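You operate a simulated robot arm through the tools that you are given. There is no shell and no other tool. Be economical: measure what you need, move in short steps, check, and stop when the job is done.

You are at the controls of a simulated robot arm. One attempt, no reset.

Task
Stack the 0.5 mm steel wheel from the top of the test bench on top of the 1.0 mm steel wheel. Put the blue block in the gd tray. Put one of the weights from the top of the brown table on the top of the wall side spool stack. Turn the log knob to 4. The order is free.

It is judged by the outcome, as a careful person would: the job done as asked, and still so three seconds after it is handed in. It fails if anything else is knocked over, pushed out of place, dropped, spilled or broken.

Robot
A 6-joint arm with a two-finger gripper on a trunk, on a base that drives. Base frame: it is fixed to the floor where the robot stands at the start and does not move with it; the origin is under the middle of the robot, x ahead of it, y to its left, z up; the surface under the hand at the start is at about z = 850. Lengths are in mm, angles in degrees, forces in N, time in s.
With the tool pointing down near the work surface it reaches from about 300 to 720 mm from the robot's upright axis, wherever it stands. Its first joint turns from -166.0 to 166.0 degrees. Places, roughly: blue block (3x3x3 cm) [500, -3400, 800]; log knob [600, -4000, 800]; steel wheel [500, 250, 750]; top of the wall side spool stack (18x18 cm) [-560, -5820, 940]; tray (19x15 cm) [4500, -5380, 520]; weight [500, -3750, 750]. Payload 1.57 kg.
Tool frame: the origin (TCP) lies between the finger pads and is the grasp point; the fingertips stand 21 mm ahead of it; z points along the fingers, y is the line along which they close. The gripper opens to 70 mm. The gripper's body begins 50 mm behind the TCP.
Orientation is that of the tool frame in the base frame, as [roll, pitch, yaw] about the fixed x, y, z axes, in that order (R = Rz(yaw) Ry(pitch) Rx(roll)). With the fingers straight down and closing along the base's y, the tool's x points along the base's -x, its y along +y and its z along -z.

Tools
- The arm moves only by the tool send_rows. Its argument "steps" is a list that holds one entry, the list of rows, each a list of 7 numbers: the finger opening in mm, from 0 to 70, then the shift along the base's x, y, z in mm, then the turn, a rotation vector about the base's x, y, z in degrees. In form: [[[jaw, dx, dy, dz, rx, ry, rz], ...]]. A call has 1 to 8 rows; each row shifts and turns the commanded pose from where the row before left it. Each row takes 0.2 s and may step no farther than 50 mm and 8.6 degrees from the row before; otherwise, or with a gripper value out of range, the whole call is refused. Where a pose cannot be reached the arm comes as near as it can. A force on the tool above 40 N (or 10 N above the force at the start of the call, whichever is more), or a blocked arm, ends the call early, and 0.2 s more pass. The fingers move at their own pace and stop on an object; they squeeze with about 30 N. The grip force told is the motor's: it shows also when the fingers shut on nothing. Time passes only in rows, and 0.2 s behind the last, so rows that do not move let the fingers close. The reply holds the time, the measured pose of the TCP, the force on the tool along the base axes, the opening and the grip force, in the units named above and with some noise, with the torque about the TCP (base axes, N m) and any sound that the robot's microphone picked up, and new pictures: "views" is both (left out), scene, wrist or none.
- Cameras (640 x 400 px; columns grow to the right, rows downward): "scene" is now at [19.6, 152.6, 1481.4]; the picture's right is [-0.03, -1.00, 0.00], its down [-0.75, 0.02, -0.67] and it looks along [0.67, -0.02, -0.75] (base axes); focal length 260 px, centre (320, 200). "wrist" rides on the gripper at [79, 4, -81] in the tool frame; the picture's right is [-0.05, 1.00, 0.00], its down [-0.67, -0.04, -0.74] and it looks along [-0.74, -0.04, 0.67] (tool axes); focal length 256 px, centre (320, 200). There is no depth. A picture from a camera that has moved, and an enlarged one, comes with that camera's place and axes in the base frame and with its lens.
- drive_base(legs): drives the robot by 1 to 6 legs, each [ahead, left, turn to the left] in mm, mm and degrees, along the robot's own axes; the way and the turn of a leg run together, so that a leg with both is an arc; at most 1500 mm and 180 degrees a leg. The arm and the cameras ride along, it lands a little off, and it stops where it bumps. It gives what a move gives, and a new picture of the scene camera.
- turn_head(pan, tilt): turns the head with the scene camera to pan (to the left, within 155 degrees either way) and tilt (down, from -29 to 69), counted from straight ahead of the robot. It gives what a move gives, and a new picture of the scene camera.
- enlarge(camera, box): a new picture of the part [left, top, right, bottom] of that camera's present view, enlarged. The clock stands still meanwhile.
- job_done(): hands the job in; it is judged then, once.

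Go step by step. Nothing tells you exact positions but the pictures and the camera data: compare them with the known pose of the tool, close in by small moves and look again before you grip or let go. The budget is 165 turns and 260 pictures, counting those below and the enlarged ones. Unless the task says otherwise, let go and move clear before handing in.

The tools are called after ">>>" as name(argument=value, ...) on one line, values as JSON. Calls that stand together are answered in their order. send_rows: Moves the arm, as the interface text tells. Its arguments: {"type":"object","properties":{"steps":{"type":"array"},"views":{"type":"string","enum":["both","scene","wrist","none"]}},"required":["steps"]} The other tools are called the same way: drive_base (legs) drives the base; turn_head (pan, tilt) turns the head that bears the scene camera; enlarge (camera, box) takes an enlarged picture of a part of a camera's view; job_done () hands the job in.

At the start:

```text
time_s: 0.0
tool_pos: [394.7, 76.6, 1164.7]
orientation: [-179.8, 0.0, 179.9]
contact_force: [-0.4, -0.3, 0.6]
torque: [-0.02, 0.03, -0.03]
finger_gap: 69.7
grasp_force: 0.2
robot x, y, heading: [-3.0, 1.9, 0.0]
head pan, tilt: [-1.6, 48.1]
```

scene: 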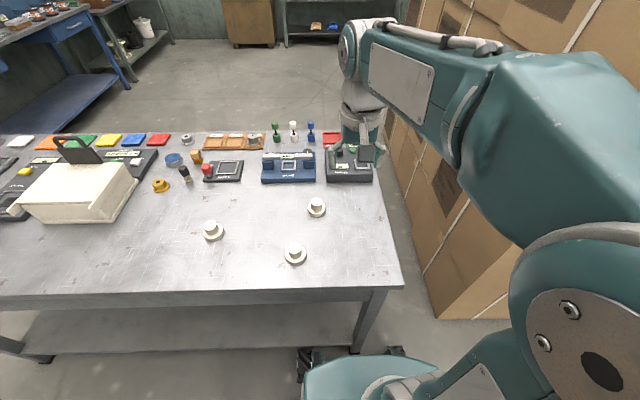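
wrist: 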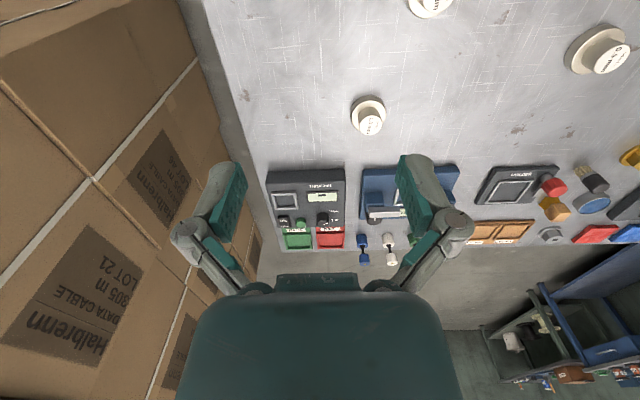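

I see a metal bench with three pale wheels with labels on top. I'll enlarge to read the labels.

>>> enlarge(camera="scene", box=[180, 180, 360, 290])

>>> enlarge(camera="wrist", box=[340, 0, 640, 150])

```text
3.56 times, centred on (270, 235) of scene
camera zoom: at [19.6, 152.6, 1481.4], right [-0.03, -1.0, 0.0], down [-0.75, 0.02, -0.67], along [0.67, -0.02, -0.75], focal length 924 px, centre (498, 76)
```

zoom: 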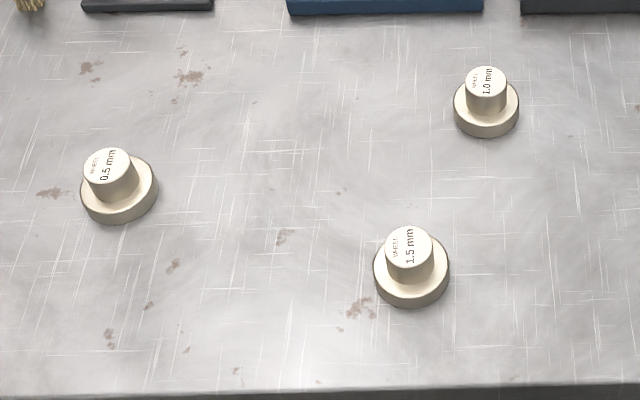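

```text
2.13 times, centred on (490, 75) of wrist
camera zoom: at [315.4, 80.7, 1247.5], right [0.05, 1.0, 0.0], down [0.67, -0.03, 0.74], along [0.74, -0.04, -0.67], focal length 546 px, centre (-43, 467)
```

zoom: 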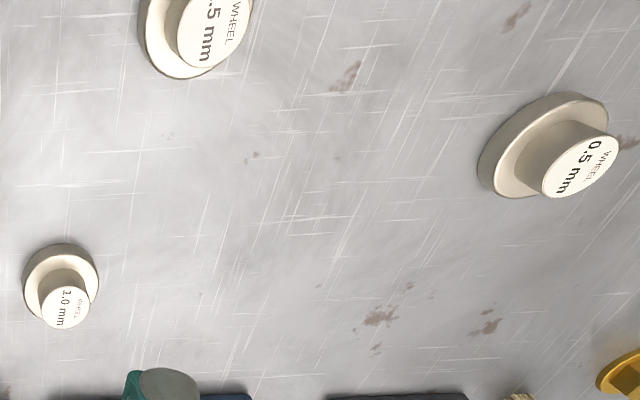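

0.5 mm wheel's hub top triangulates to about (448, 437, 907), and the 1.0 mm one's to (529, 146, 904). I move above the first.

>>> send_rows(steps=[[[70, 6.7, 45, -15, 0, 0, 0], [70, 6.7, 45, -15, 0, 0, 0], [70, 6.7, 45, -15, 0, 0, 0], [70, 6.7, 45, -15, 0, 0, 0], [70, 6.7, 45, -15, 0, 0, 0], [70, 6.7, 45, -15, 0, 0, 0], [70, 6.7, 45, -15, 0, 0, 0], [70, 6.7, 45, -15, 0, 0, 0]]], views="both")

```text
time_s: 1.8
tool_pos: [445.9, 438.8, 1044.2]
orientation: [-179.9, -0.1, 180.0]
contact_force: [-0.3, -0.3, 0.1]
torque: [0.0, 0.0, -0.04]
finger_gap: 70.2
grasp_force: 0.1
robot x, y, heading: [-1.0, 1.7, 0.2]
head pan, tilt: [-1.6, 48.1]
camera scene: at [20.3, 157.2, 1480.9], right [-0.03, -1.0, 0.0], down [-0.75, 0.02, -0.67], along [0.67, -0.02, -0.75], focal length 260 px, centre (320, 200)
camera wrist: at [367.0, 443.5, 1127.4], right [0.05, 1.0, 0.0], down [0.67, -0.03, 0.74], along [0.74, -0.04, -0.67], focal length 256 px, centre (320, 200)
```

scene: 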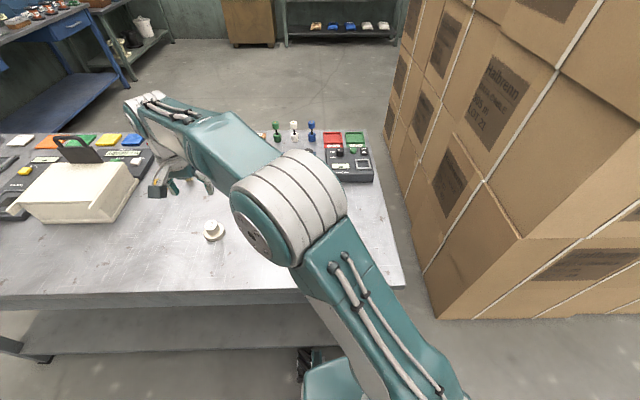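
wrist: 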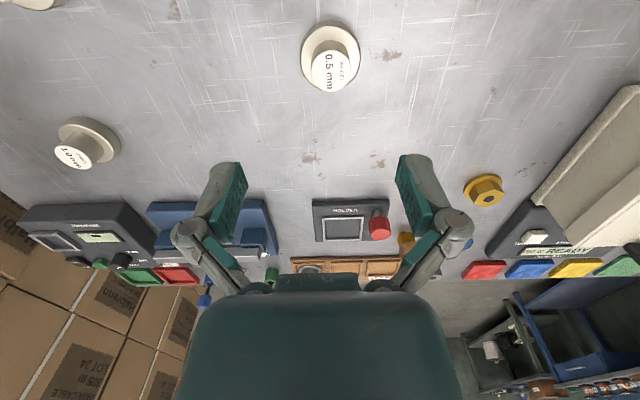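

>>> send_rows(steps=[[[70, 3, 4, -40, 0, 0, 0], [70, 0, 0, -30, 0, 0, 0]]], views="wrist")

>>> enlarge(camera="wrist", box=[200, 0, 440, 150])

```text
time_s: 2.4
tool_pos: [451.3, 442.4, 974.0]
orientation: [-180.0, 0.0, 180.0]
contact_force: [-1.5, 0.1, -0.4]
torque: [0.01, -0.02, 0.01]
finger_gap: 70.0
grasp_force: 0.0
robot x, y, heading: [-1.7, 3.5, 0.1]
head pan, tilt: [-1.6, 48.1]
camera wrist: at [371.4, 446.2, 1056.8], right [0.05, 1.0, 0.0], down [0.67, -0.03, 0.74], along [0.74, -0.04, -0.67], focal length 256 px, centre (320, 200)
```

wrist: 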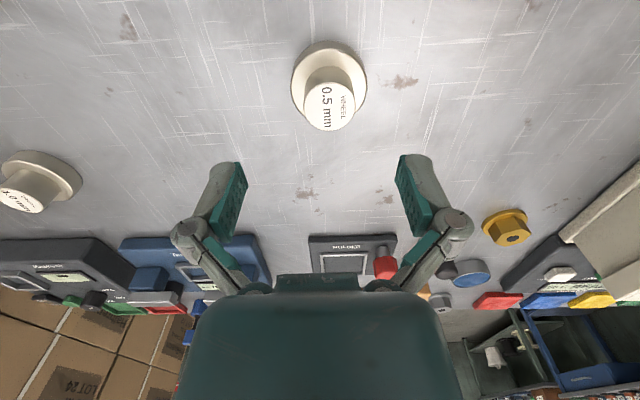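

```text
2.67 times, centred on (320, 75) of wrist
camera zoom: at [371.4, 446.2, 1056.8], right [0.05, 1.0, 0.0], down [0.67, -0.03, 0.74], along [0.74, -0.04, -0.67], focal length 683 px, centre (320, 533)
```

zoom: 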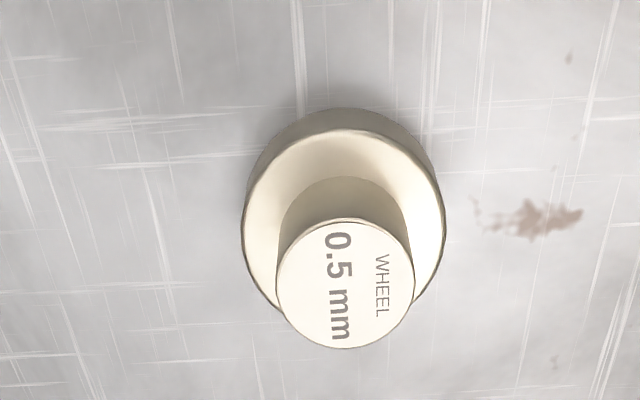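

Hub is about 32 mm across, its top at 908 and flange top near 884. I lower the pads around the hub and grip.

>>> send_rows(steps=[[[70, 0, 5, -35, 0, 0, 0], [70, 0, 0, -31, 0, 0, 0], [70, 0, 0, 0, 0, 0, 0]]], views="wrist")

```text
time_s: 3.2
tool_pos: [451.1, 445.6, 907.4]
orientation: [-179.8, -0.1, 180.0]
contact_force: [1.1, 0.4, -0.4]
torque: [0.01, 0.02, 0.0]
finger_gap: 70.1
grasp_force: 0.2
robot x, y, heading: [-0.5, 2.6, -0.2]
head pan, tilt: [-1.6, 48.1]
camera wrist: at [372.1, 450.3, 990.5], right [0.05, 1.0, 0.0], down [0.67, -0.03, 0.74], along [0.74, -0.04, -0.67], focal length 256 px, centre (320, 200)
```

wrist: 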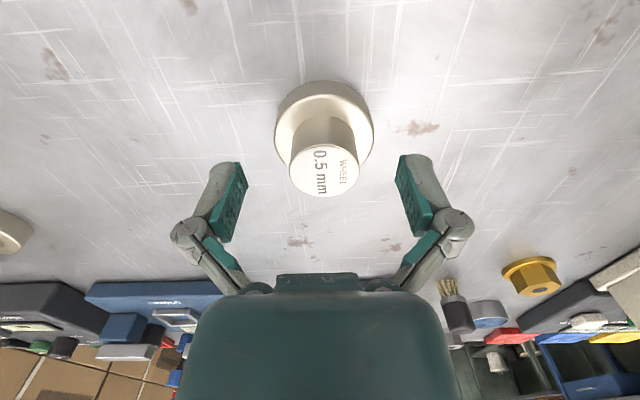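

>>> enlarge(camera="wrist", box=[200, 70, 440, 220])

>>> enlarge(camera="scene", box=[100, 120, 260, 220])

```text
2.67 times, centred on (320, 145) of wrist
camera zoom: at [372.1, 450.3, 990.5], right [0.05, 1.0, 0.0], down [0.67, -0.03, 0.74], along [0.74, -0.04, -0.67], focal length 683 px, centre (320, 347)
```

zoom: 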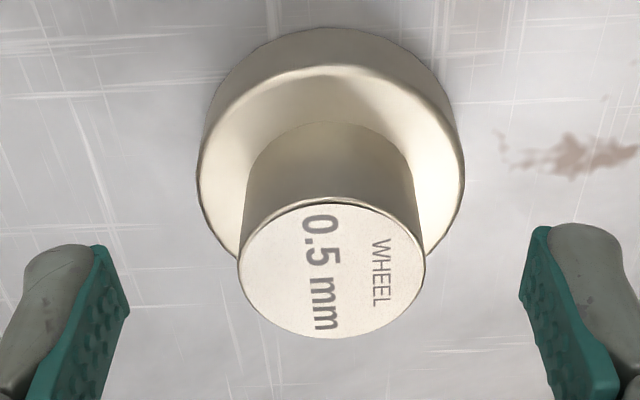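

```text
4.00 times, centred on (180, 170) of scene
camera zoom: at [20.3, 155.2, 1481.1], right [-0.03, -1.0, 0.0], down [-0.75, 0.02, -0.67], along [0.67, -0.02, -0.75], focal length 1039 px, centre (880, 320)
```

zoom: 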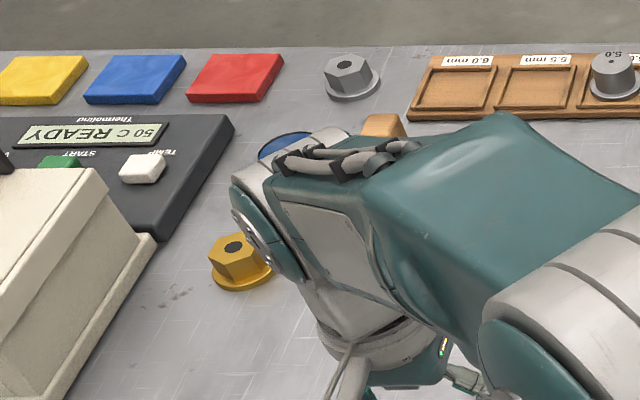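

>>> send_rows(steps=[[[70, 1, 1.5, -4, 0, 0, 0], [30, 0, 0, 0, 0, 0, 0], [20, 0, 0, 0, 0, 0, 0], [20, 0, 0, 0, 0, 0, 0]]], views="wrist")

```text
time_s: 4.2
tool_pos: [452.8, 447.0, 904.3]
orientation: [-180.0, 0.0, -180.0]
contact_force: [-0.5, -0.1, 10.1]
torque: [-0.11, -0.21, -0.07]
finger_gap: 35.0
grasp_force: 29.5
robot x, y, heading: [-1.8, -0.6, -0.2]
head pan, tilt: [-1.6, 48.1]
camera wrist: at [373.1, 451.3, 987.6], right [0.05, 1.0, 0.0], down [0.67, -0.04, 0.75], along [0.74, -0.04, -0.67], focal length 256 px, centre (320, 200)
```

wrist: 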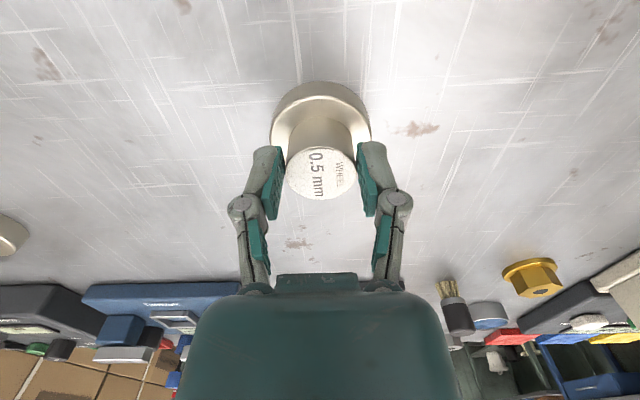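

Gripped at 35 mm. Lift it and carry it toward the 1.0 mm wheel, staying high.

>>> send_rows(steps=[[[20, 0, 0, 40, 0, 0, 0], [20, 0, 0, 45, 0, 0, 0], [20, 0, 0, 45, 0, 0, 0], [20, 10, -44, 0, 0, 0, 0], [20, 10, -44, 0, 0, 0, 0], [20, 10, -44, 0, 0, 0, 0], [20, 10, -44, 0, 0, 0, 0]]], views="both")

```text
time_s: 5.8
tool_pos: [492.0, 270.6, 1032.4]
orientation: [-179.9, 0.0, -179.9]
contact_force: [0.3, -0.5, -2.1]
torque: [0.03, 0.04, 0.01]
finger_gap: 34.9
grasp_force: 29.8
robot x, y, heading: [0.1, 1.3, -0.2]
head pan, tilt: [-1.6, 48.1]
camera scene: at [20.3, 152.8, 1481.3], right [-0.03, -1.0, 0.0], down [-0.75, 0.02, -0.67], along [0.67, -0.02, -0.75], focal length 260 px, centre (320, 200)
camera wrist: at [412.7, 274.8, 1116.5], right [0.05, 1.0, 0.0], down [0.67, -0.03, 0.74], along [0.74, -0.04, -0.67], focal length 256 px, centre (320, 200)
```

scene: 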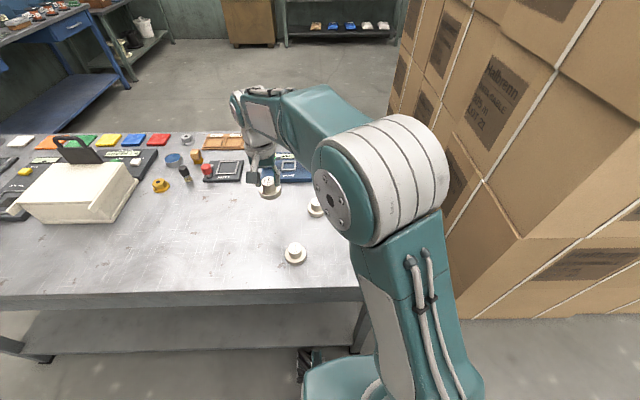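
wrist: 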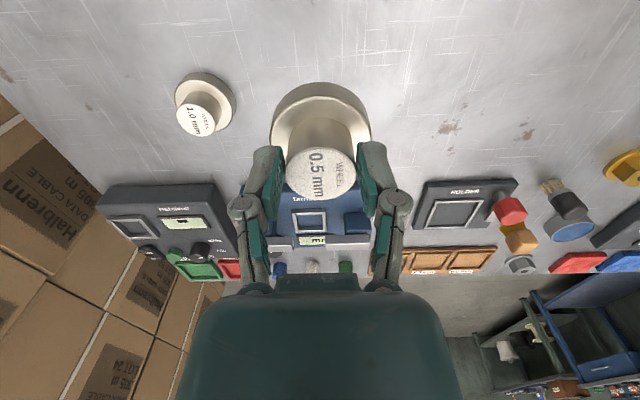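

>>> enlarge(camera="wrist", box=[120, 50, 280, 150])

>>> enlarge(camera="scene", box=[220, 140, 380, 240])

```text
4.00 times, centred on (200, 100) of wrist
camera zoom: at [412.7, 274.8, 1116.5], right [0.05, 1.0, 0.0], down [0.67, -0.03, 0.74], along [0.74, -0.04, -0.67], focal length 1024 px, centre (800, 600)
```

zoom: 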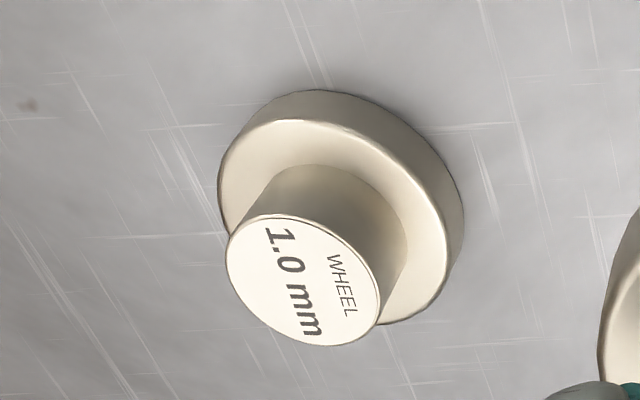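

```text
4.00 times, centred on (300, 190) of scene
camera zoom: at [20.3, 152.8, 1481.3], right [-0.03, -1.0, 0.0], down [-0.75, 0.02, -0.67], along [0.67, -0.02, -0.75], focal length 1039 px, centre (400, 240)
```

zoom: 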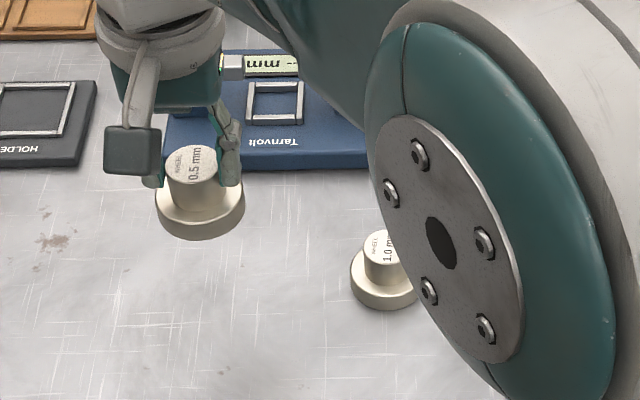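

>>> send_rows(steps=[[[20, 20, -35, 0, 0, 0, 0], [20, 20, -20, 0, 0, 0, 0]]], views="none")

>>> enlarge(camera="wrist", box=[180, 20, 340, 120])

```text
time_s: 6.4
tool_pos: [531.8, 215.7, 1031.3]
orientation: [180.0, 0.0, -180.0]
contact_force: [-0.6, -0.3, -1.0]
torque: [0.0, 0.0, 0.0]
finger_gap: 35.1
grasp_force: 29.9
robot x, y, heading: [-0.2, 1.0, -0.2]
head pan, tilt: [-1.6, 48.1]
```

```text
4.00 times, centred on (260, 70) of wrist
camera zoom: at [452.9, 218.9, 1114.2], right [0.05, 1.0, 0.0], down [0.67, -0.04, 0.74], along [0.74, -0.04, -0.67], focal length 1024 px, centre (560, 720)
```

zoom: 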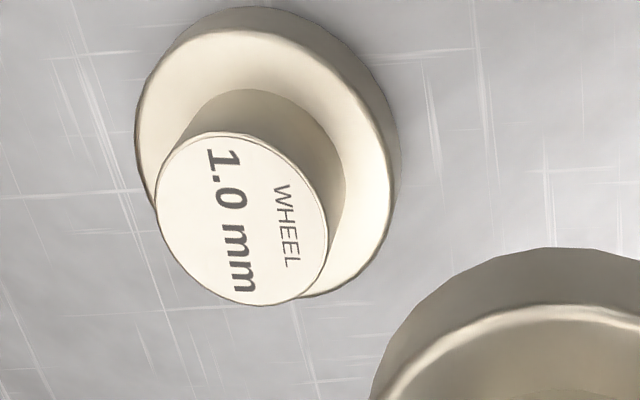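

Both views agree on the 1.0 mm hub at (535.5, 150, 898). I go above it and lower to just above contact.

>>> send_rows(steps=[[[20, 2, -33, 0, 0, 0, 0], [20, 2, -33, 0, 0, 0, 0], [20, 0, 0, -30, 0, 0, 0], [20, 0, 0, -25, 0, 0, 0], [20, 0, 0, -8, 0, 0, 0]]], views="both")

>>> enlarge(camera="wrist", box=[220, 50, 420, 210])

>>> enlarge(camera="scene", box=[260, 150, 380, 225])

```text
time_s: 7.6
tool_pos: [537.5, 149.3, 970.1]
orientation: [-179.9, -0.1, 180.0]
contact_force: [0.4, -0.2, -1.2]
torque: [-0.02, 0.01, 0.0]
finger_gap: 34.9
grasp_force: 29.8
robot x, y, heading: [3.1, -0.1, 0.1]
head pan, tilt: [-1.6, 48.1]
camera scene: at [20.7, 153.4, 1481.3], right [-0.03, -1.0, 0.0], down [-0.75, 0.02, -0.67], along [0.67, -0.02, -0.75], focal length 260 px, centre (320, 200)
camera wrist: at [457.3, 153.1, 1053.3], right [0.05, 1.0, 0.0], down [0.67, -0.03, 0.74], along [0.74, -0.04, -0.67], focal length 256 px, centre (320, 200)
```

scene: 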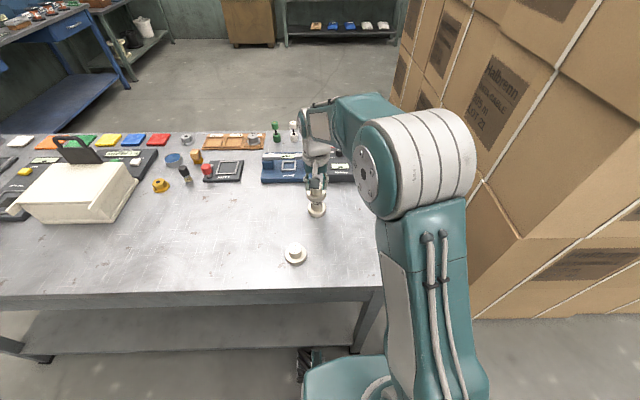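
wrist: 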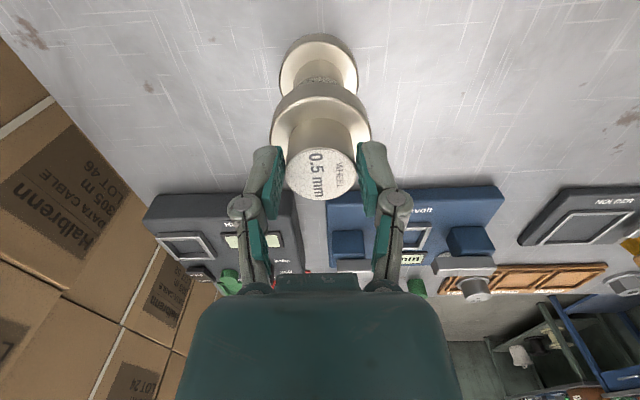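

```text
2.50 times, centred on (320, 130) of wrist
camera zoom: at [457.3, 153.1, 1053.3], right [0.05, 1.0, 0.0], down [0.67, -0.03, 0.74], along [0.74, -0.04, -0.67], focal length 640 px, centre (320, 375)
```

zoom: 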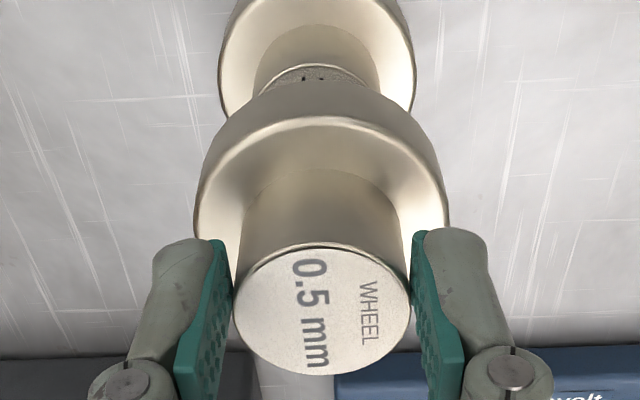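

```text
5.33 times, centred on (320, 188) of scene
camera zoom: at [20.7, 153.4, 1481.3], right [-0.03, -1.0, 0.0], down [-0.75, 0.02, -0.67], along [0.67, -0.02, -0.75], focal length 1386 px, centre (320, 267)
```

zoom: 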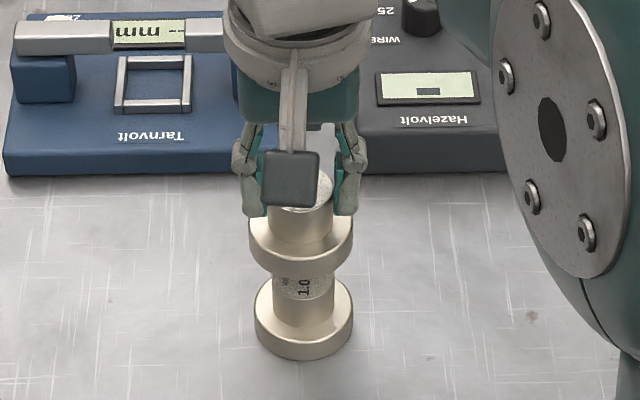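

Aligned sideways. Lower gently until contact.

>>> send_rows(steps=[[[20, -1.5, 0, -6, 0, 0, 0], [20, 0, 0, -4, 0, 0, 0], [20, 0, 0, -3, 0, 0, 0]]], views="wrist")

>>> enlarge(camera="scene", box=[260, 150, 380, 225])

```text
time_s: 8.4
tool_pos: [536.8, 150.0, 958.9]
orientation: [-180.0, -0.1, -180.0]
contact_force: [0.2, 0.0, -2.3]
torque: [0.0, 0.0, -0.01]
finger_gap: 34.7
grasp_force: 30.3
robot x, y, heading: [1.9, 2.9, -0.1]
head pan, tilt: [-1.6, 48.1]
camera wrist: at [456.1, 153.8, 1041.2], right [0.05, 1.0, 0.0], down [0.67, -0.03, 0.74], along [0.74, -0.04, -0.67], focal length 256 px, centre (320, 200)
```

wrist: 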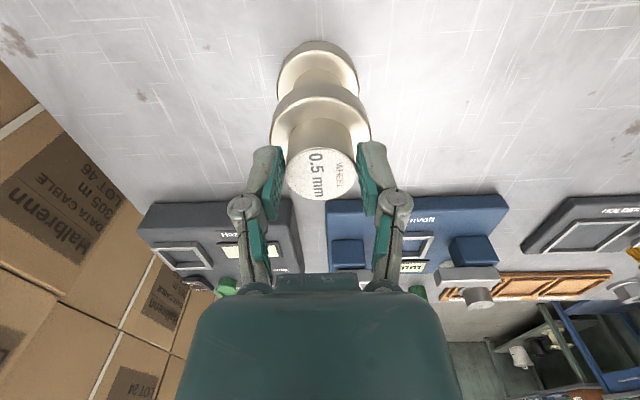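

```text
5.33 times, centred on (320, 188) of scene
camera zoom: at [20.6, 153.1, 1481.3], right [-0.03, -1.0, 0.0], down [-0.75, 0.02, -0.67], along [0.67, -0.02, -0.75], focal length 1386 px, centre (320, 267)
```

zoom: 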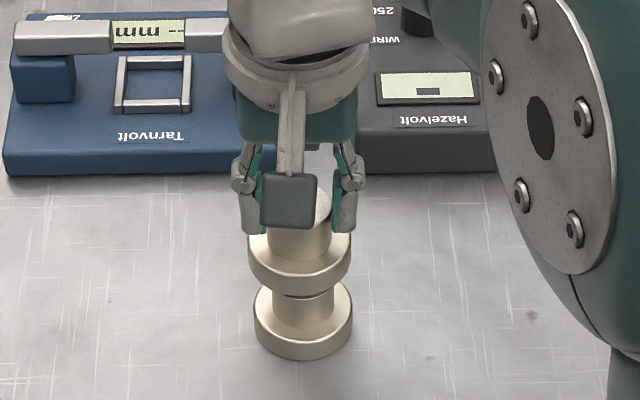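

>>> send_rows(steps=[[[20, 0, 0, -3, 0, 0, 0], [20, 0, 0, -2, 0, 0, 0], [20, 0, 0, -2, 0, 0, 0]]], views="none")

>>> enlarge(camera="scene", box=[260, 150, 380, 225])

```text
time_s: 9.2
tool_pos: [536.4, 150.9, 950.4]
orientation: [-179.9, -0.1, -180.0]
contact_force: [0.3, 0.1, -1.1]
torque: [-0.02, 0.01, 0.02]
finger_gap: 35.1
grasp_force: 29.7
robot x, y, heading: [-2.3, 1.4, 0.0]
head pan, tilt: [-1.6, 48.1]
```

```text
5.33 times, centred on (320, 188) of scene
camera zoom: at [20.6, 153.2, 1481.3], right [-0.03, -1.0, 0.0], down [-0.75, 0.02, -0.67], along [0.67, -0.02, -0.75], focal length 1386 px, centre (320, 267)
```

zoom: 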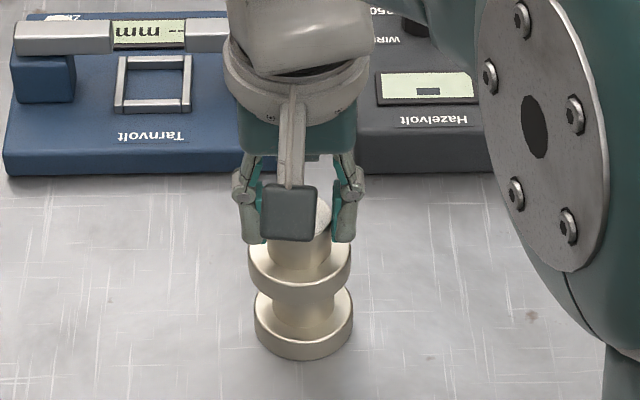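

>>> send_rows(steps=[[[20, 0, 0, -2, 0, 0, 0], [20, 0, 0, -2, 0, 0, 0]]], views="none")

```text
time_s: 9.8
tool_pos: [536.1, 150.5, 946.9]
orientation: [-179.8, 0.0, -180.0]
contact_force: [0.2, -0.7, -0.6]
torque: [-0.03, 0.02, 0.05]
finger_gap: 35.0
grasp_force: 29.7
robot x, y, heading: [-0.1, 1.4, 0.1]
head pan, tilt: [-1.6, 48.1]
```

>>> send_rows(steps=[[[20, 0, 0, -2, 0, 0, 0], [20, 0, 0, -1.5, 0, 0, 0]]], views="none")

>>> enlarge(camera="wrist", box=[220, 20, 420, 160])

```text
time_s: 10.4
tool_pos: [534.0, 150.0, 946.5]
orientation: [-179.9, 0.1, -179.9]
contact_force: [-4.4, 2.0, 22.0]
torque: [0.07, -0.14, -0.11]
finger_gap: 35.3
grasp_force: 30.1
robot x, y, heading: [0.4, -1.2, -0.0]
head pan, tilt: [-1.6, 48.1]
```

```text
2.86 times, centred on (320, 90) of wrist
camera zoom: at [455.0, 153.8, 1028.3], right [0.05, 1.0, 0.0], down [0.66, -0.04, 0.75], along [0.75, -0.04, -0.66], focal length 731 px, centre (320, 514)
```

zoom: 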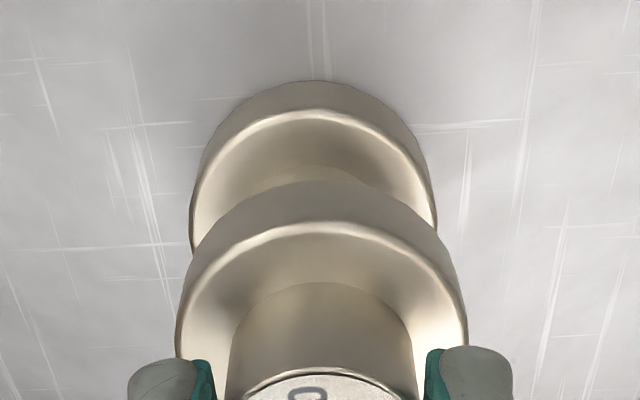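

Contact at z≈946.5. Relieve the push slightly, open and lift away.

>>> send_rows(steps=[[[20, 0, 0, 1, 0, 0, 0], [42, 0, 0, 0, 0, 0, 0], [60, 0, 0, 0, 0, 0, 0], [70, 0, 0, 0, 0, 0, 0], [70, 0, 0, 25, 0, 0, 0], [70, 0, 0, 45, 0, 0, 0], [70, 0, 0, 45, 0, 0, 0], [70, -20, 0, 40, 0, 0, 0]]], views="both")

>>> enlarge(camera="scene", box=[260, 150, 380, 225])

```text
time_s: 12.2
tool_pos: [515.1, 148.7, 1098.3]
orientation: [-179.8, -0.1, -180.0]
contact_force: [-0.4, 0.3, -0.8]
torque: [0.0, 0.05, -0.02]
finger_gap: 70.0
grasp_force: 0.1
robot x, y, heading: [2.6, 2.5, 0.2]
head pan, tilt: [-1.6, 48.1]
camera scene: at [20.3, 152.9, 1481.3], right [-0.03, -1.0, 0.0], down [-0.75, 0.02, -0.67], along [0.67, -0.02, -0.75], focal length 260 px, centre (320, 200)
camera wrist: at [437.0, 152.7, 1180.5], right [0.05, 1.0, 0.0], down [0.67, -0.03, 0.74], along [0.74, -0.04, -0.67], focal length 256 px, centre (320, 200)
```

scene: 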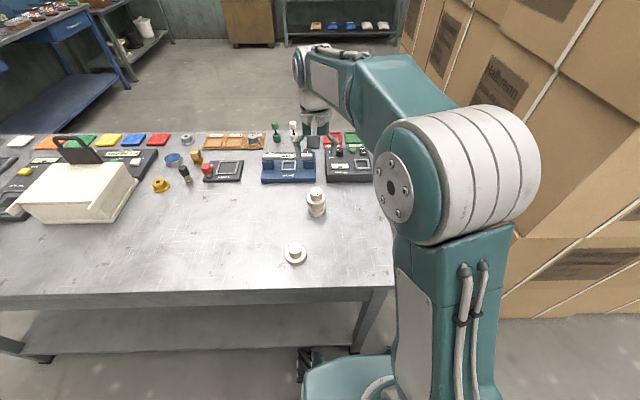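
wrist: 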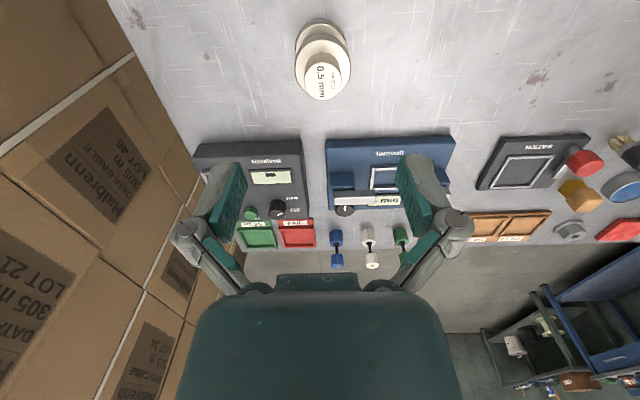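

```text
5.33 times, centred on (320, 188) of scene
camera zoom: at [20.3, 152.9, 1481.3], right [-0.03, -1.0, 0.0], down [-0.75, 0.02, -0.67], along [0.67, -0.02, -0.75], focal length 1386 px, centre (320, 267)
```

zoom: 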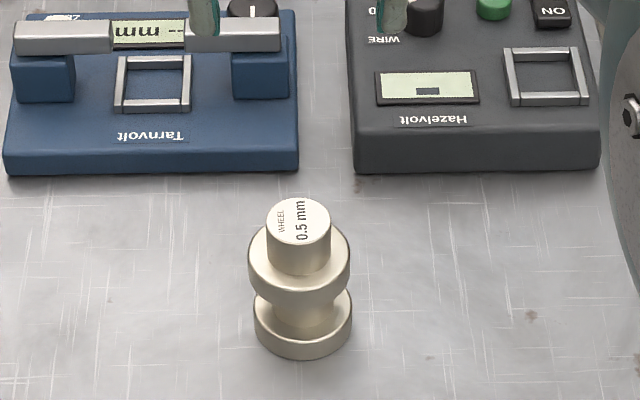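

The stack stands. Now I tuck the arm in and look to the right, where the other places lie.

>>> send_rows(steps=[[[70, -40, 0, 25, 0, 0, 0], [70, -40, -5, 25, 0, 0, 0], [70, -40, -10, 25, 0, 0, 0], [70, -30, -10, 25, 0, 0, 0]]], views="none")

>>> turn_head(pan=-90, tilt=20)

>>> turn_head(pan=-150, tilt=20)

```text
time_s: 13.2
tool_pos: [366.7, 123.7, 1200.3]
orientation: [-180.0, 0.0, 179.9]
contact_force: [1.1, 0.2, -0.7]
torque: [-0.03, 0.02, 0.0]
finger_gap: 69.8
grasp_force: 0.1
robot x, y, heading: [0.6, 2.2, -0.3]
head pan, tilt: [-1.6, 48.1]
```

```text
time_s: 14.8
tool_pos: [365.3, 124.1, 1200.3]
orientation: [-179.9, 0.0, -180.0]
contact_force: [0.3, 0.4, 0.1]
torque: [-0.01, 0.01, -0.01]
finger_gap: 70.1
grasp_force: 0.0
robot x, y, heading: [1.3, -0.8, 0.1]
head pan, tilt: [-90.0, 20.0]
camera scene: at [-59.1, 61.9, 1524.6], right [-1.0, 0.0, 0.0], down [0.0, 0.34, -0.94], along [0.0, -0.94, -0.34], focal length 260 px, centre (320, 200)
```

scene: 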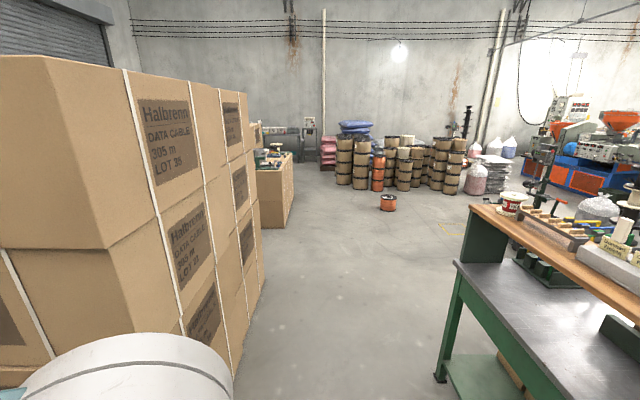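

```text
time_s: 16.1
tool_pos: [366.3, 123.4, 1199.6]
orientation: [-180.0, 0.0, 180.0]
contact_force: [-0.9, -0.3, -0.3]
torque: [0.01, 0.0, 0.02]
finger_gap: 70.0
grasp_force: 0.1
robot x, y, heading: [2.3, 1.2, 0.1]
head pan, tilt: [-150.0, 20.0]
camera scene: at [-139.8, 108.4, 1524.6], right [-0.5, 0.87, 0.0], down [0.3, 0.17, -0.94], along [-0.81, -0.47, -0.34], focal length 260 px, centre (320, 200)
```

scene: 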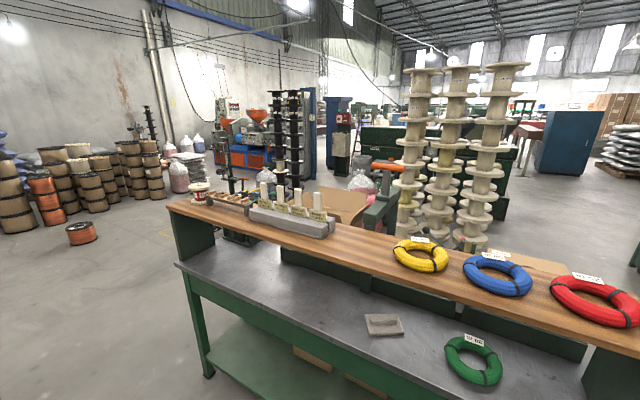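

>>> turn_head(pan=-80, tilt=15)

>>> enlarge(camera="scene", box=[240, 60, 480, 210])

>>> drive_base(legs=[[-150, 0, 0]])

```text
time_s: 17.5
tool_pos: [366.1, 125.4, 1200.3]
orientation: [-179.9, 0.1, 180.0]
contact_force: [-0.5, 0.2, 0.2]
torque: [0.0, 0.01, 0.02]
finger_gap: 69.9
grasp_force: 0.1
robot x, y, heading: [-0.1, 0.2, -0.1]
head pan, tilt: [-80.0, 15.0]
camera scene: at [-43.0, 63.0, 1532.7], right [-0.98, -0.17, 0.0], down [-0.05, 0.25, -0.97], along [0.17, -0.95, -0.26], focal length 260 px, centre (320, 200)
```

scene: 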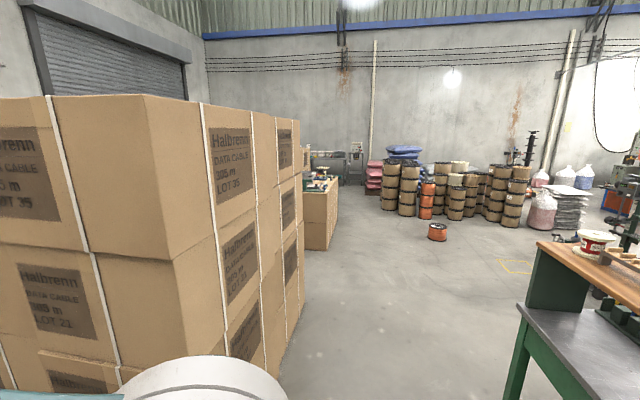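

```text
2.67 times, centred on (360, 135) of scene
camera zoom: at [-43.0, 63.0, 1532.7], right [-0.98, -0.17, 0.0], down [-0.05, 0.25, -0.97], along [0.17, -0.95, -0.26], focal length 693 px, centre (213, 373)
```

zoom: 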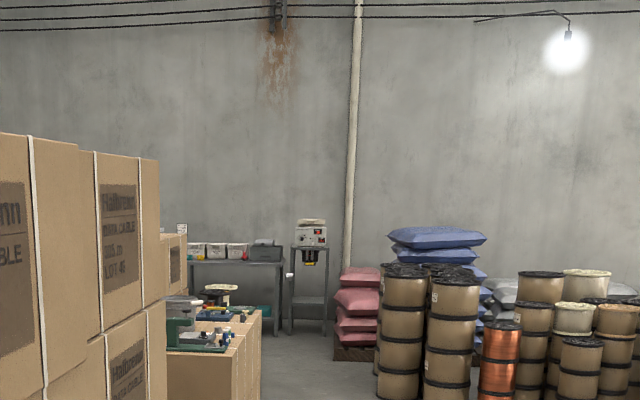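

```text
time_s: 18.9
tool_pos: [216.7, 124.9, 1201.6]
orientation: [-179.8, -0.1, 180.0]
contact_force: [-0.3, 0.1, 0.6]
torque: [0.0, -0.03, 0.0]
finger_gap: 70.1
grasp_force: 0.0
robot x, y, heading: [-149.7, -2.3, -0.4]
head pan, tilt: [-80.0, 15.0]
camera scene: at [-192.9, 63.0, 1532.7], right [-0.98, -0.17, 0.0], down [-0.05, 0.25, -0.97], along [0.17, -0.95, -0.26], focal length 260 px, centre (320, 200)
```

scene: 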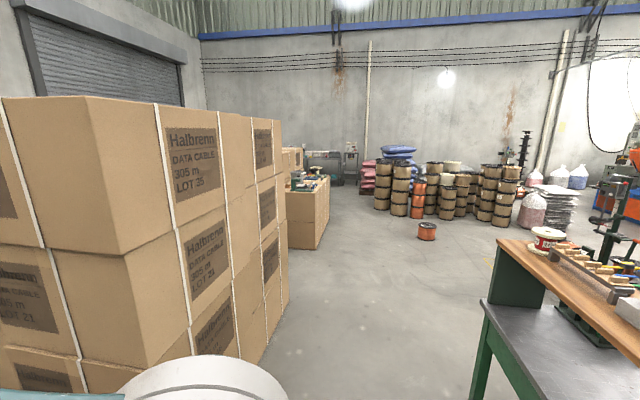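

Turn right and drive along the corridor at x≈-150.

>>> drive_base(legs=[[0, 0, -90], [1400, 0, 0], [1100, 0, 0]])

>>> turn_head(pan=25, tilt=30)

```text
time_s: 35.1
tool_pos: [-54.1, -2894.3, 1201.1]
orientation: [-180.0, 0.0, 89.4]
contact_force: [-1.0, -0.2, -0.9]
torque: [0.02, -0.01, 0.0]
finger_gap: 70.0
grasp_force: 0.0
robot x, y, heading: [-174.9, -2529.5, -90.8]
head pan, tilt: [-80.0, 15.0]
camera scene: at [-111.6, -2485.2, 1532.7], right [-0.16, 0.99, 0.0], down [0.25, 0.04, -0.97], along [-0.95, -0.16, -0.26], focal length 260 px, centre (320, 200)
```

scene: 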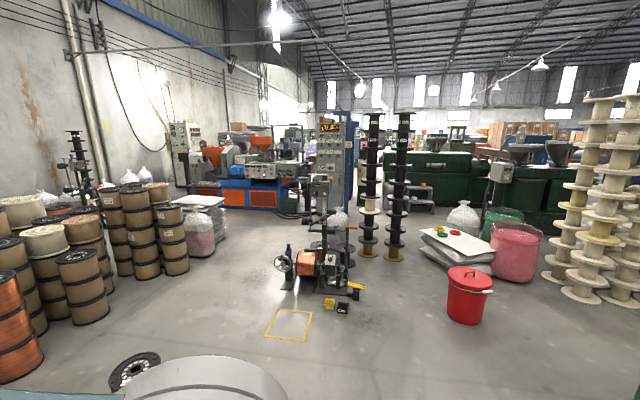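

```text
time_s: 36.9
tool_pos: [-54.5, -2893.6, 1200.3]
orientation: [-179.9, 0.0, 89.4]
contact_force: [-0.3, -0.1, 0.3]
torque: [-0.01, 0.0, 0.0]
finger_gap: 69.8
grasp_force: 0.1
robot x, y, heading: [-174.3, -2526.2, -90.6]
head pan, tilt: [25.0, 30.0]
camera scene: at [18.0, -2552.2, 1508.3], right [-0.91, -0.41, 0.0], down [-0.21, 0.46, -0.87], along [0.36, -0.79, -0.5], focal length 260 px, centre (320, 200)
```

scene: 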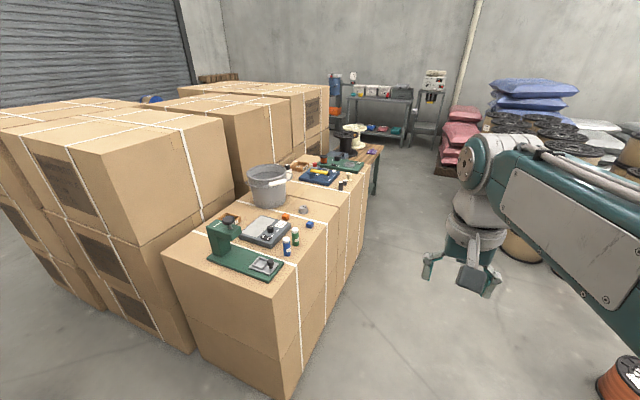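

>>> drive_base(legs=[[1020, 0, 0], [0, 0, 90]])

>>> turn_head(pan=0, tilt=45)

>>> turn_head(pan=-40, tilt=40)

```text
time_s: 46.0
tool_pos: [179.3, -3423.7, 1202.2]
orientation: [-179.9, 0.0, 179.8]
contact_force: [-0.7, -0.2, 0.2]
torque: [0.0, 0.0, 0.04]
finger_gap: 70.0
grasp_force: 0.2
robot x, y, heading: [-187.1, -3546.6, -0.3]
head pan, tilt: [25.0, 30.0]
camera scene: at [-164.4, -3354.4, 1508.3], right [0.42, -0.91, 0.0], down [-0.45, -0.21, -0.87], along [0.79, 0.36, -0.5], focal length 260 px, centre (320, 200)
```

scene: 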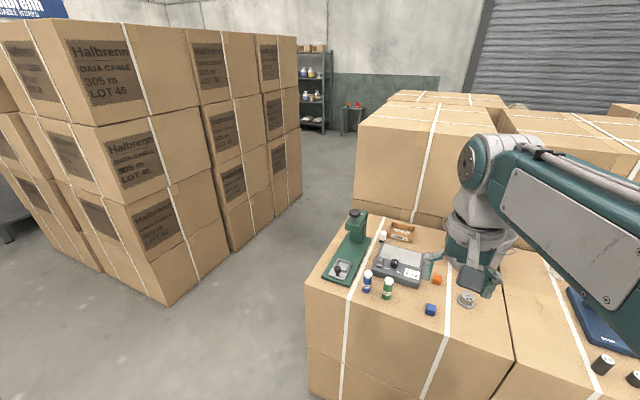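

```text
time_s: 46.9
tool_pos: [178.1, -3423.6, 1200.5]
orientation: [-179.9, 0.0, 179.7]
contact_force: [-0.9, -0.5, 0.9]
torque: [0.0, 0.0, 0.0]
finger_gap: 70.2
grasp_force: 0.1
robot x, y, heading: [-185.4, -3546.2, -0.2]
head pan, tilt: [0.0, 45.0]
camera scene: at [-165.1, -3392.6, 1485.8], right [0.0, -1.0, 0.0], down [-0.71, 0.0, -0.71], along [0.71, 0.0, -0.71], focal length 260 px, centre (320, 200)
```

scene: 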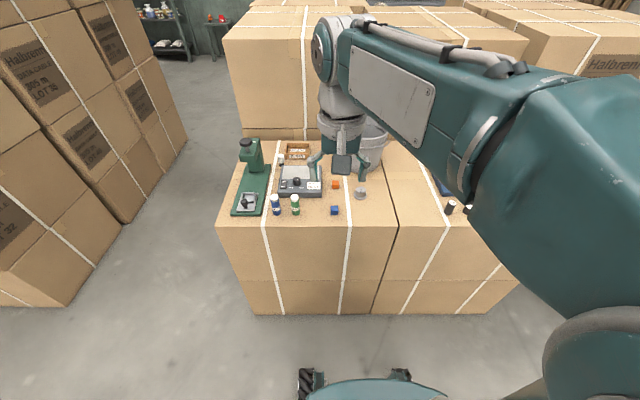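

```text
time_s: 48.0
tool_pos: [179.1, -3424.9, 1200.5]
orientation: [-179.9, -0.1, 179.8]
contact_force: [-0.3, 0.9, -0.5]
torque: [0.0, 0.01, 0.03]
finger_gap: 70.1
grasp_force: 0.0
robot x, y, heading: [-186.0, -3549.9, -0.3]
head pan, tilt: [-40.0, 40.0]
camera scene: at [-181.5, -3447.2, 1493.1], right [-0.64, -0.76, 0.0], down [-0.49, 0.41, -0.77], along [0.59, -0.49, -0.64], focal length 260 px, centre (320, 200)
```

scene: 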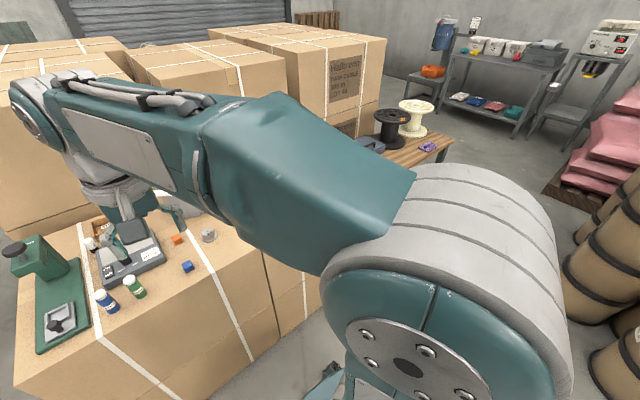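

>>> drive_base(legs=[[0, -500, 0]])

>>> turn_head(pan=5, tilt=48)

```text
time_s: 51.0
tool_pos: [178.6, -3916.5, 1199.3]
orientation: [-179.8, -0.1, -179.6]
contact_force: [-0.8, 0.3, 0.0]
torque: [0.01, 0.02, 0.01]
finger_gap: 69.9
grasp_force: 0.1
robot x, y, heading: [-186.4, -4045.9, 0.4]
head pan, tilt: [-40.0, 40.0]
camera scene: at [-181.5, -3942.4, 1492.9], right [-0.64, -0.77, 0.0], down [-0.5, 0.41, -0.77], along [0.59, -0.49, -0.64], focal length 260 px, centre (320, 200)
```

scene: 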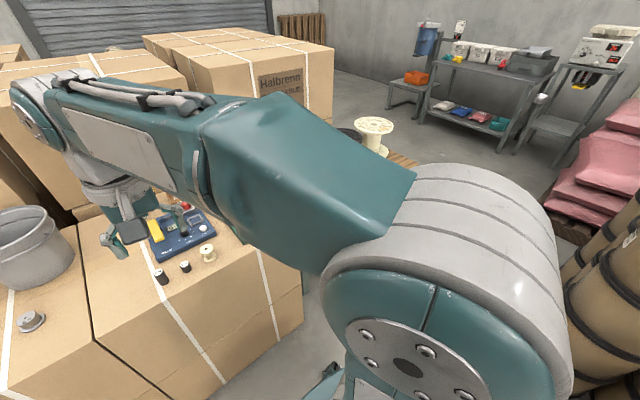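

```text
time_s: 52.1
tool_pos: [178.0, -3920.2, 1200.4]
orientation: [-179.9, 0.0, -179.6]
contact_force: [-0.1, -0.4, 0.1]
torque: [-0.05, 0.0, 0.01]
finger_gap: 70.0
grasp_force: 0.1
robot x, y, heading: [-184.1, -4048.2, 0.4]
head pan, tilt: [5.0, 48.0]
camera scene: at [-168.6, -3884.3, 1481.6], right [0.09, -1.0, 0.0], down [-0.74, -0.07, -0.67], along [0.67, 0.06, -0.74], focal length 260 px, centre (320, 200)
```

scene: 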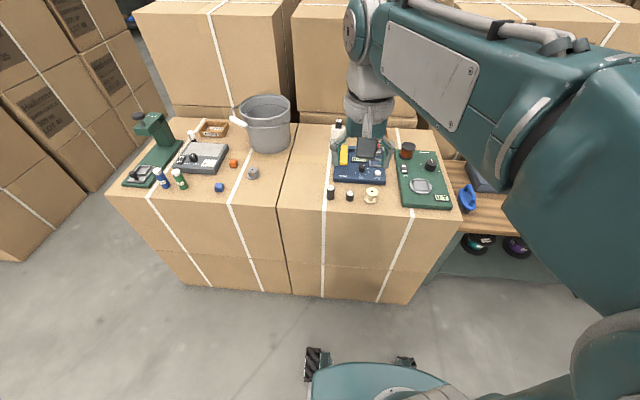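

>>> enlarge(camera="scene", box=[110, 90, 310, 215])

>>> enlarge(camera="scene", box=[300, 110, 540, 260])

>>> enlarge(camera="wrist", box=[0, 0, 640, 400])

```text
3.20 times, centred on (210, 152) of scene
camera zoom: at [-168.6, -3884.3, 1481.6], right [0.09, -1.0, 0.0], down [-0.74, -0.07, -0.67], along [0.67, 0.06, -0.74], focal length 832 px, centre (672, 352)
```

zoom: 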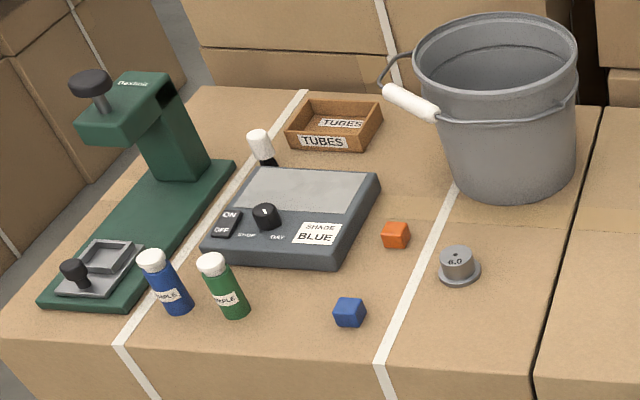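

```text
2.67 times, centred on (420, 185) of scene
camera zoom: at [-168.6, -3884.3, 1481.6], right [0.09, -1.0, 0.0], down [-0.74, -0.07, -0.67], along [0.67, 0.06, -0.74], focal length 693 px, centre (53, 240)
```

zoom: 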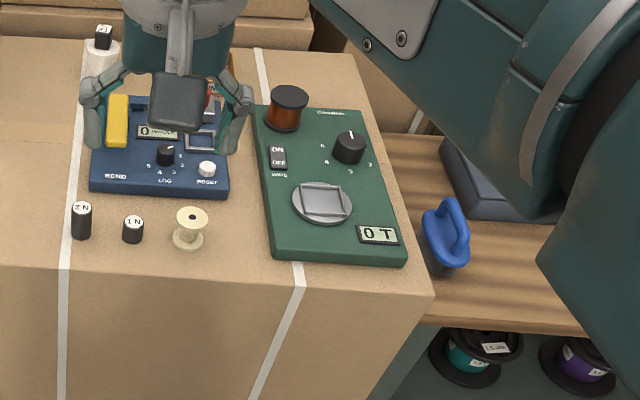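

```text
1.00 times, centred on (320, 200) of wrist (not enlarged: the box is as wide or as high as the picture)
camera zoom: at [98.9, -3916.2, 1283.7], right [0.05, 1.0, 0.0], down [0.67, -0.03, 0.74], along [0.74, -0.03, -0.67], focal length 256 px, centre (320, 200)
```

zoom: 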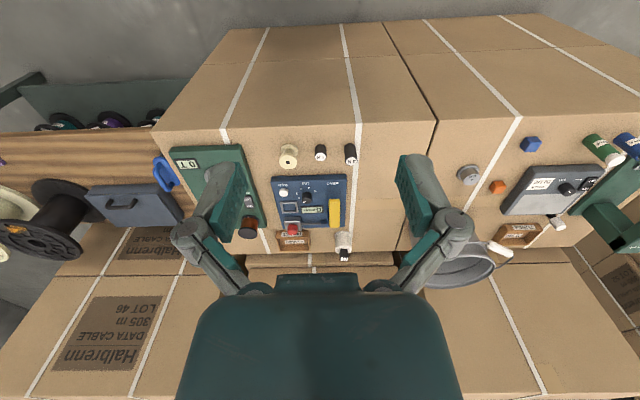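

The box stack carries the bend device with the LOG knob, the 1 N and 2 N weights and the blue block. I drive closer to the boxes and look at the knob.

>>> drive_base(legs=[[230, 60, 0]])

>>> enlarge(camera="wrist", box=[160, 60, 480, 260])

```text
time_s: 53.9
tool_pos: [412.0, -3858.3, 1200.3]
orientation: [180.0, 0.1, -179.2]
contact_force: [0.1, -0.1, -0.8]
torque: [-0.02, -0.01, 0.01]
finger_gap: 70.1
grasp_force: 0.1
robot x, y, heading: [52.3, -3985.3, 0.7]
head pan, tilt: [5.0, 48.0]
camera scene: at [64.3, -3825.6, 1481.8], right [0.1, -0.99, 0.0], down [-0.74, -0.07, -0.67], along [0.67, 0.07, -0.74], focal length 260 px, centre (320, 200)
```

scene: 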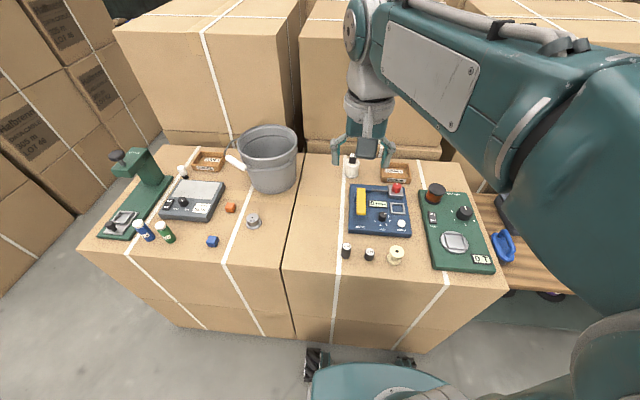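

```text
2.00 times, centred on (320, 160) of wrist
camera zoom: at [332.0, -3855.8, 1283.9], right [0.04, 1.0, 0.0], down [0.67, -0.03, 0.74], along [0.74, -0.03, -0.67], focal length 512 px, centre (320, 280)
```

zoom: 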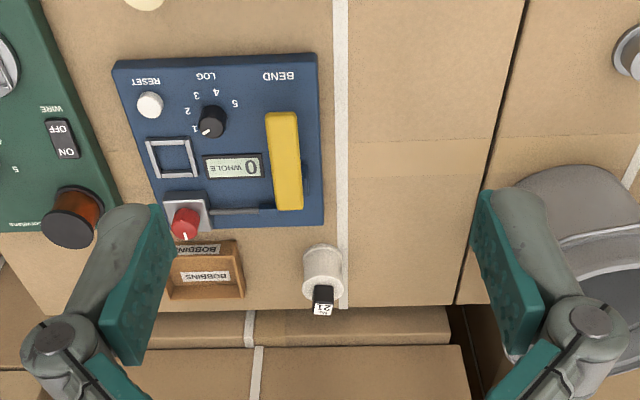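

>>> enlarge(camera="scene", box=[330, 170, 430, 270])

>>> enlarge(camera="wrist", box=[220, 80, 310, 140])

```text
4.00 times, centred on (380, 220) of scene
camera zoom: at [64.3, -3825.6, 1481.8], right [0.1, -0.99, 0.0], down [-0.74, -0.07, -0.67], along [0.67, 0.07, -0.74], focal length 1039 px, centre (80, 120)
```

zoom: 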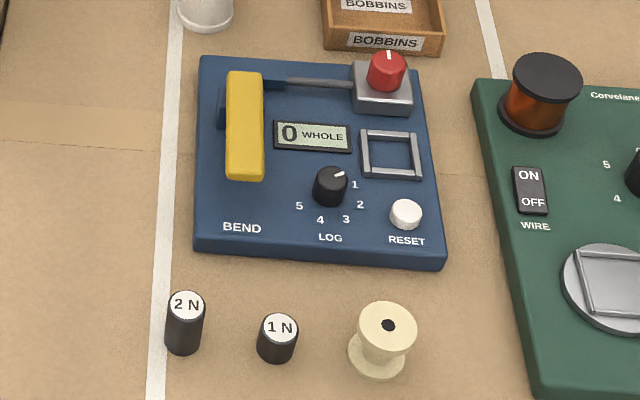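

```text
6.67 times, centred on (265, 110) of wrist
camera zoom: at [332.0, -3855.8, 1283.9], right [0.04, 1.0, 0.0], down [0.67, -0.03, 0.74], along [0.74, -0.03, -0.67], focal length 1707 px, centre (687, 800)
```

zoom: 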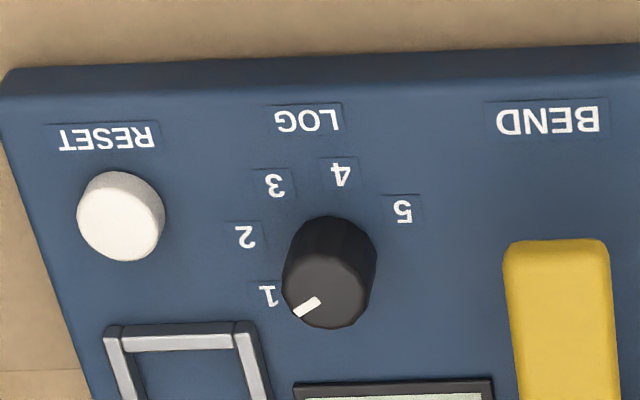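

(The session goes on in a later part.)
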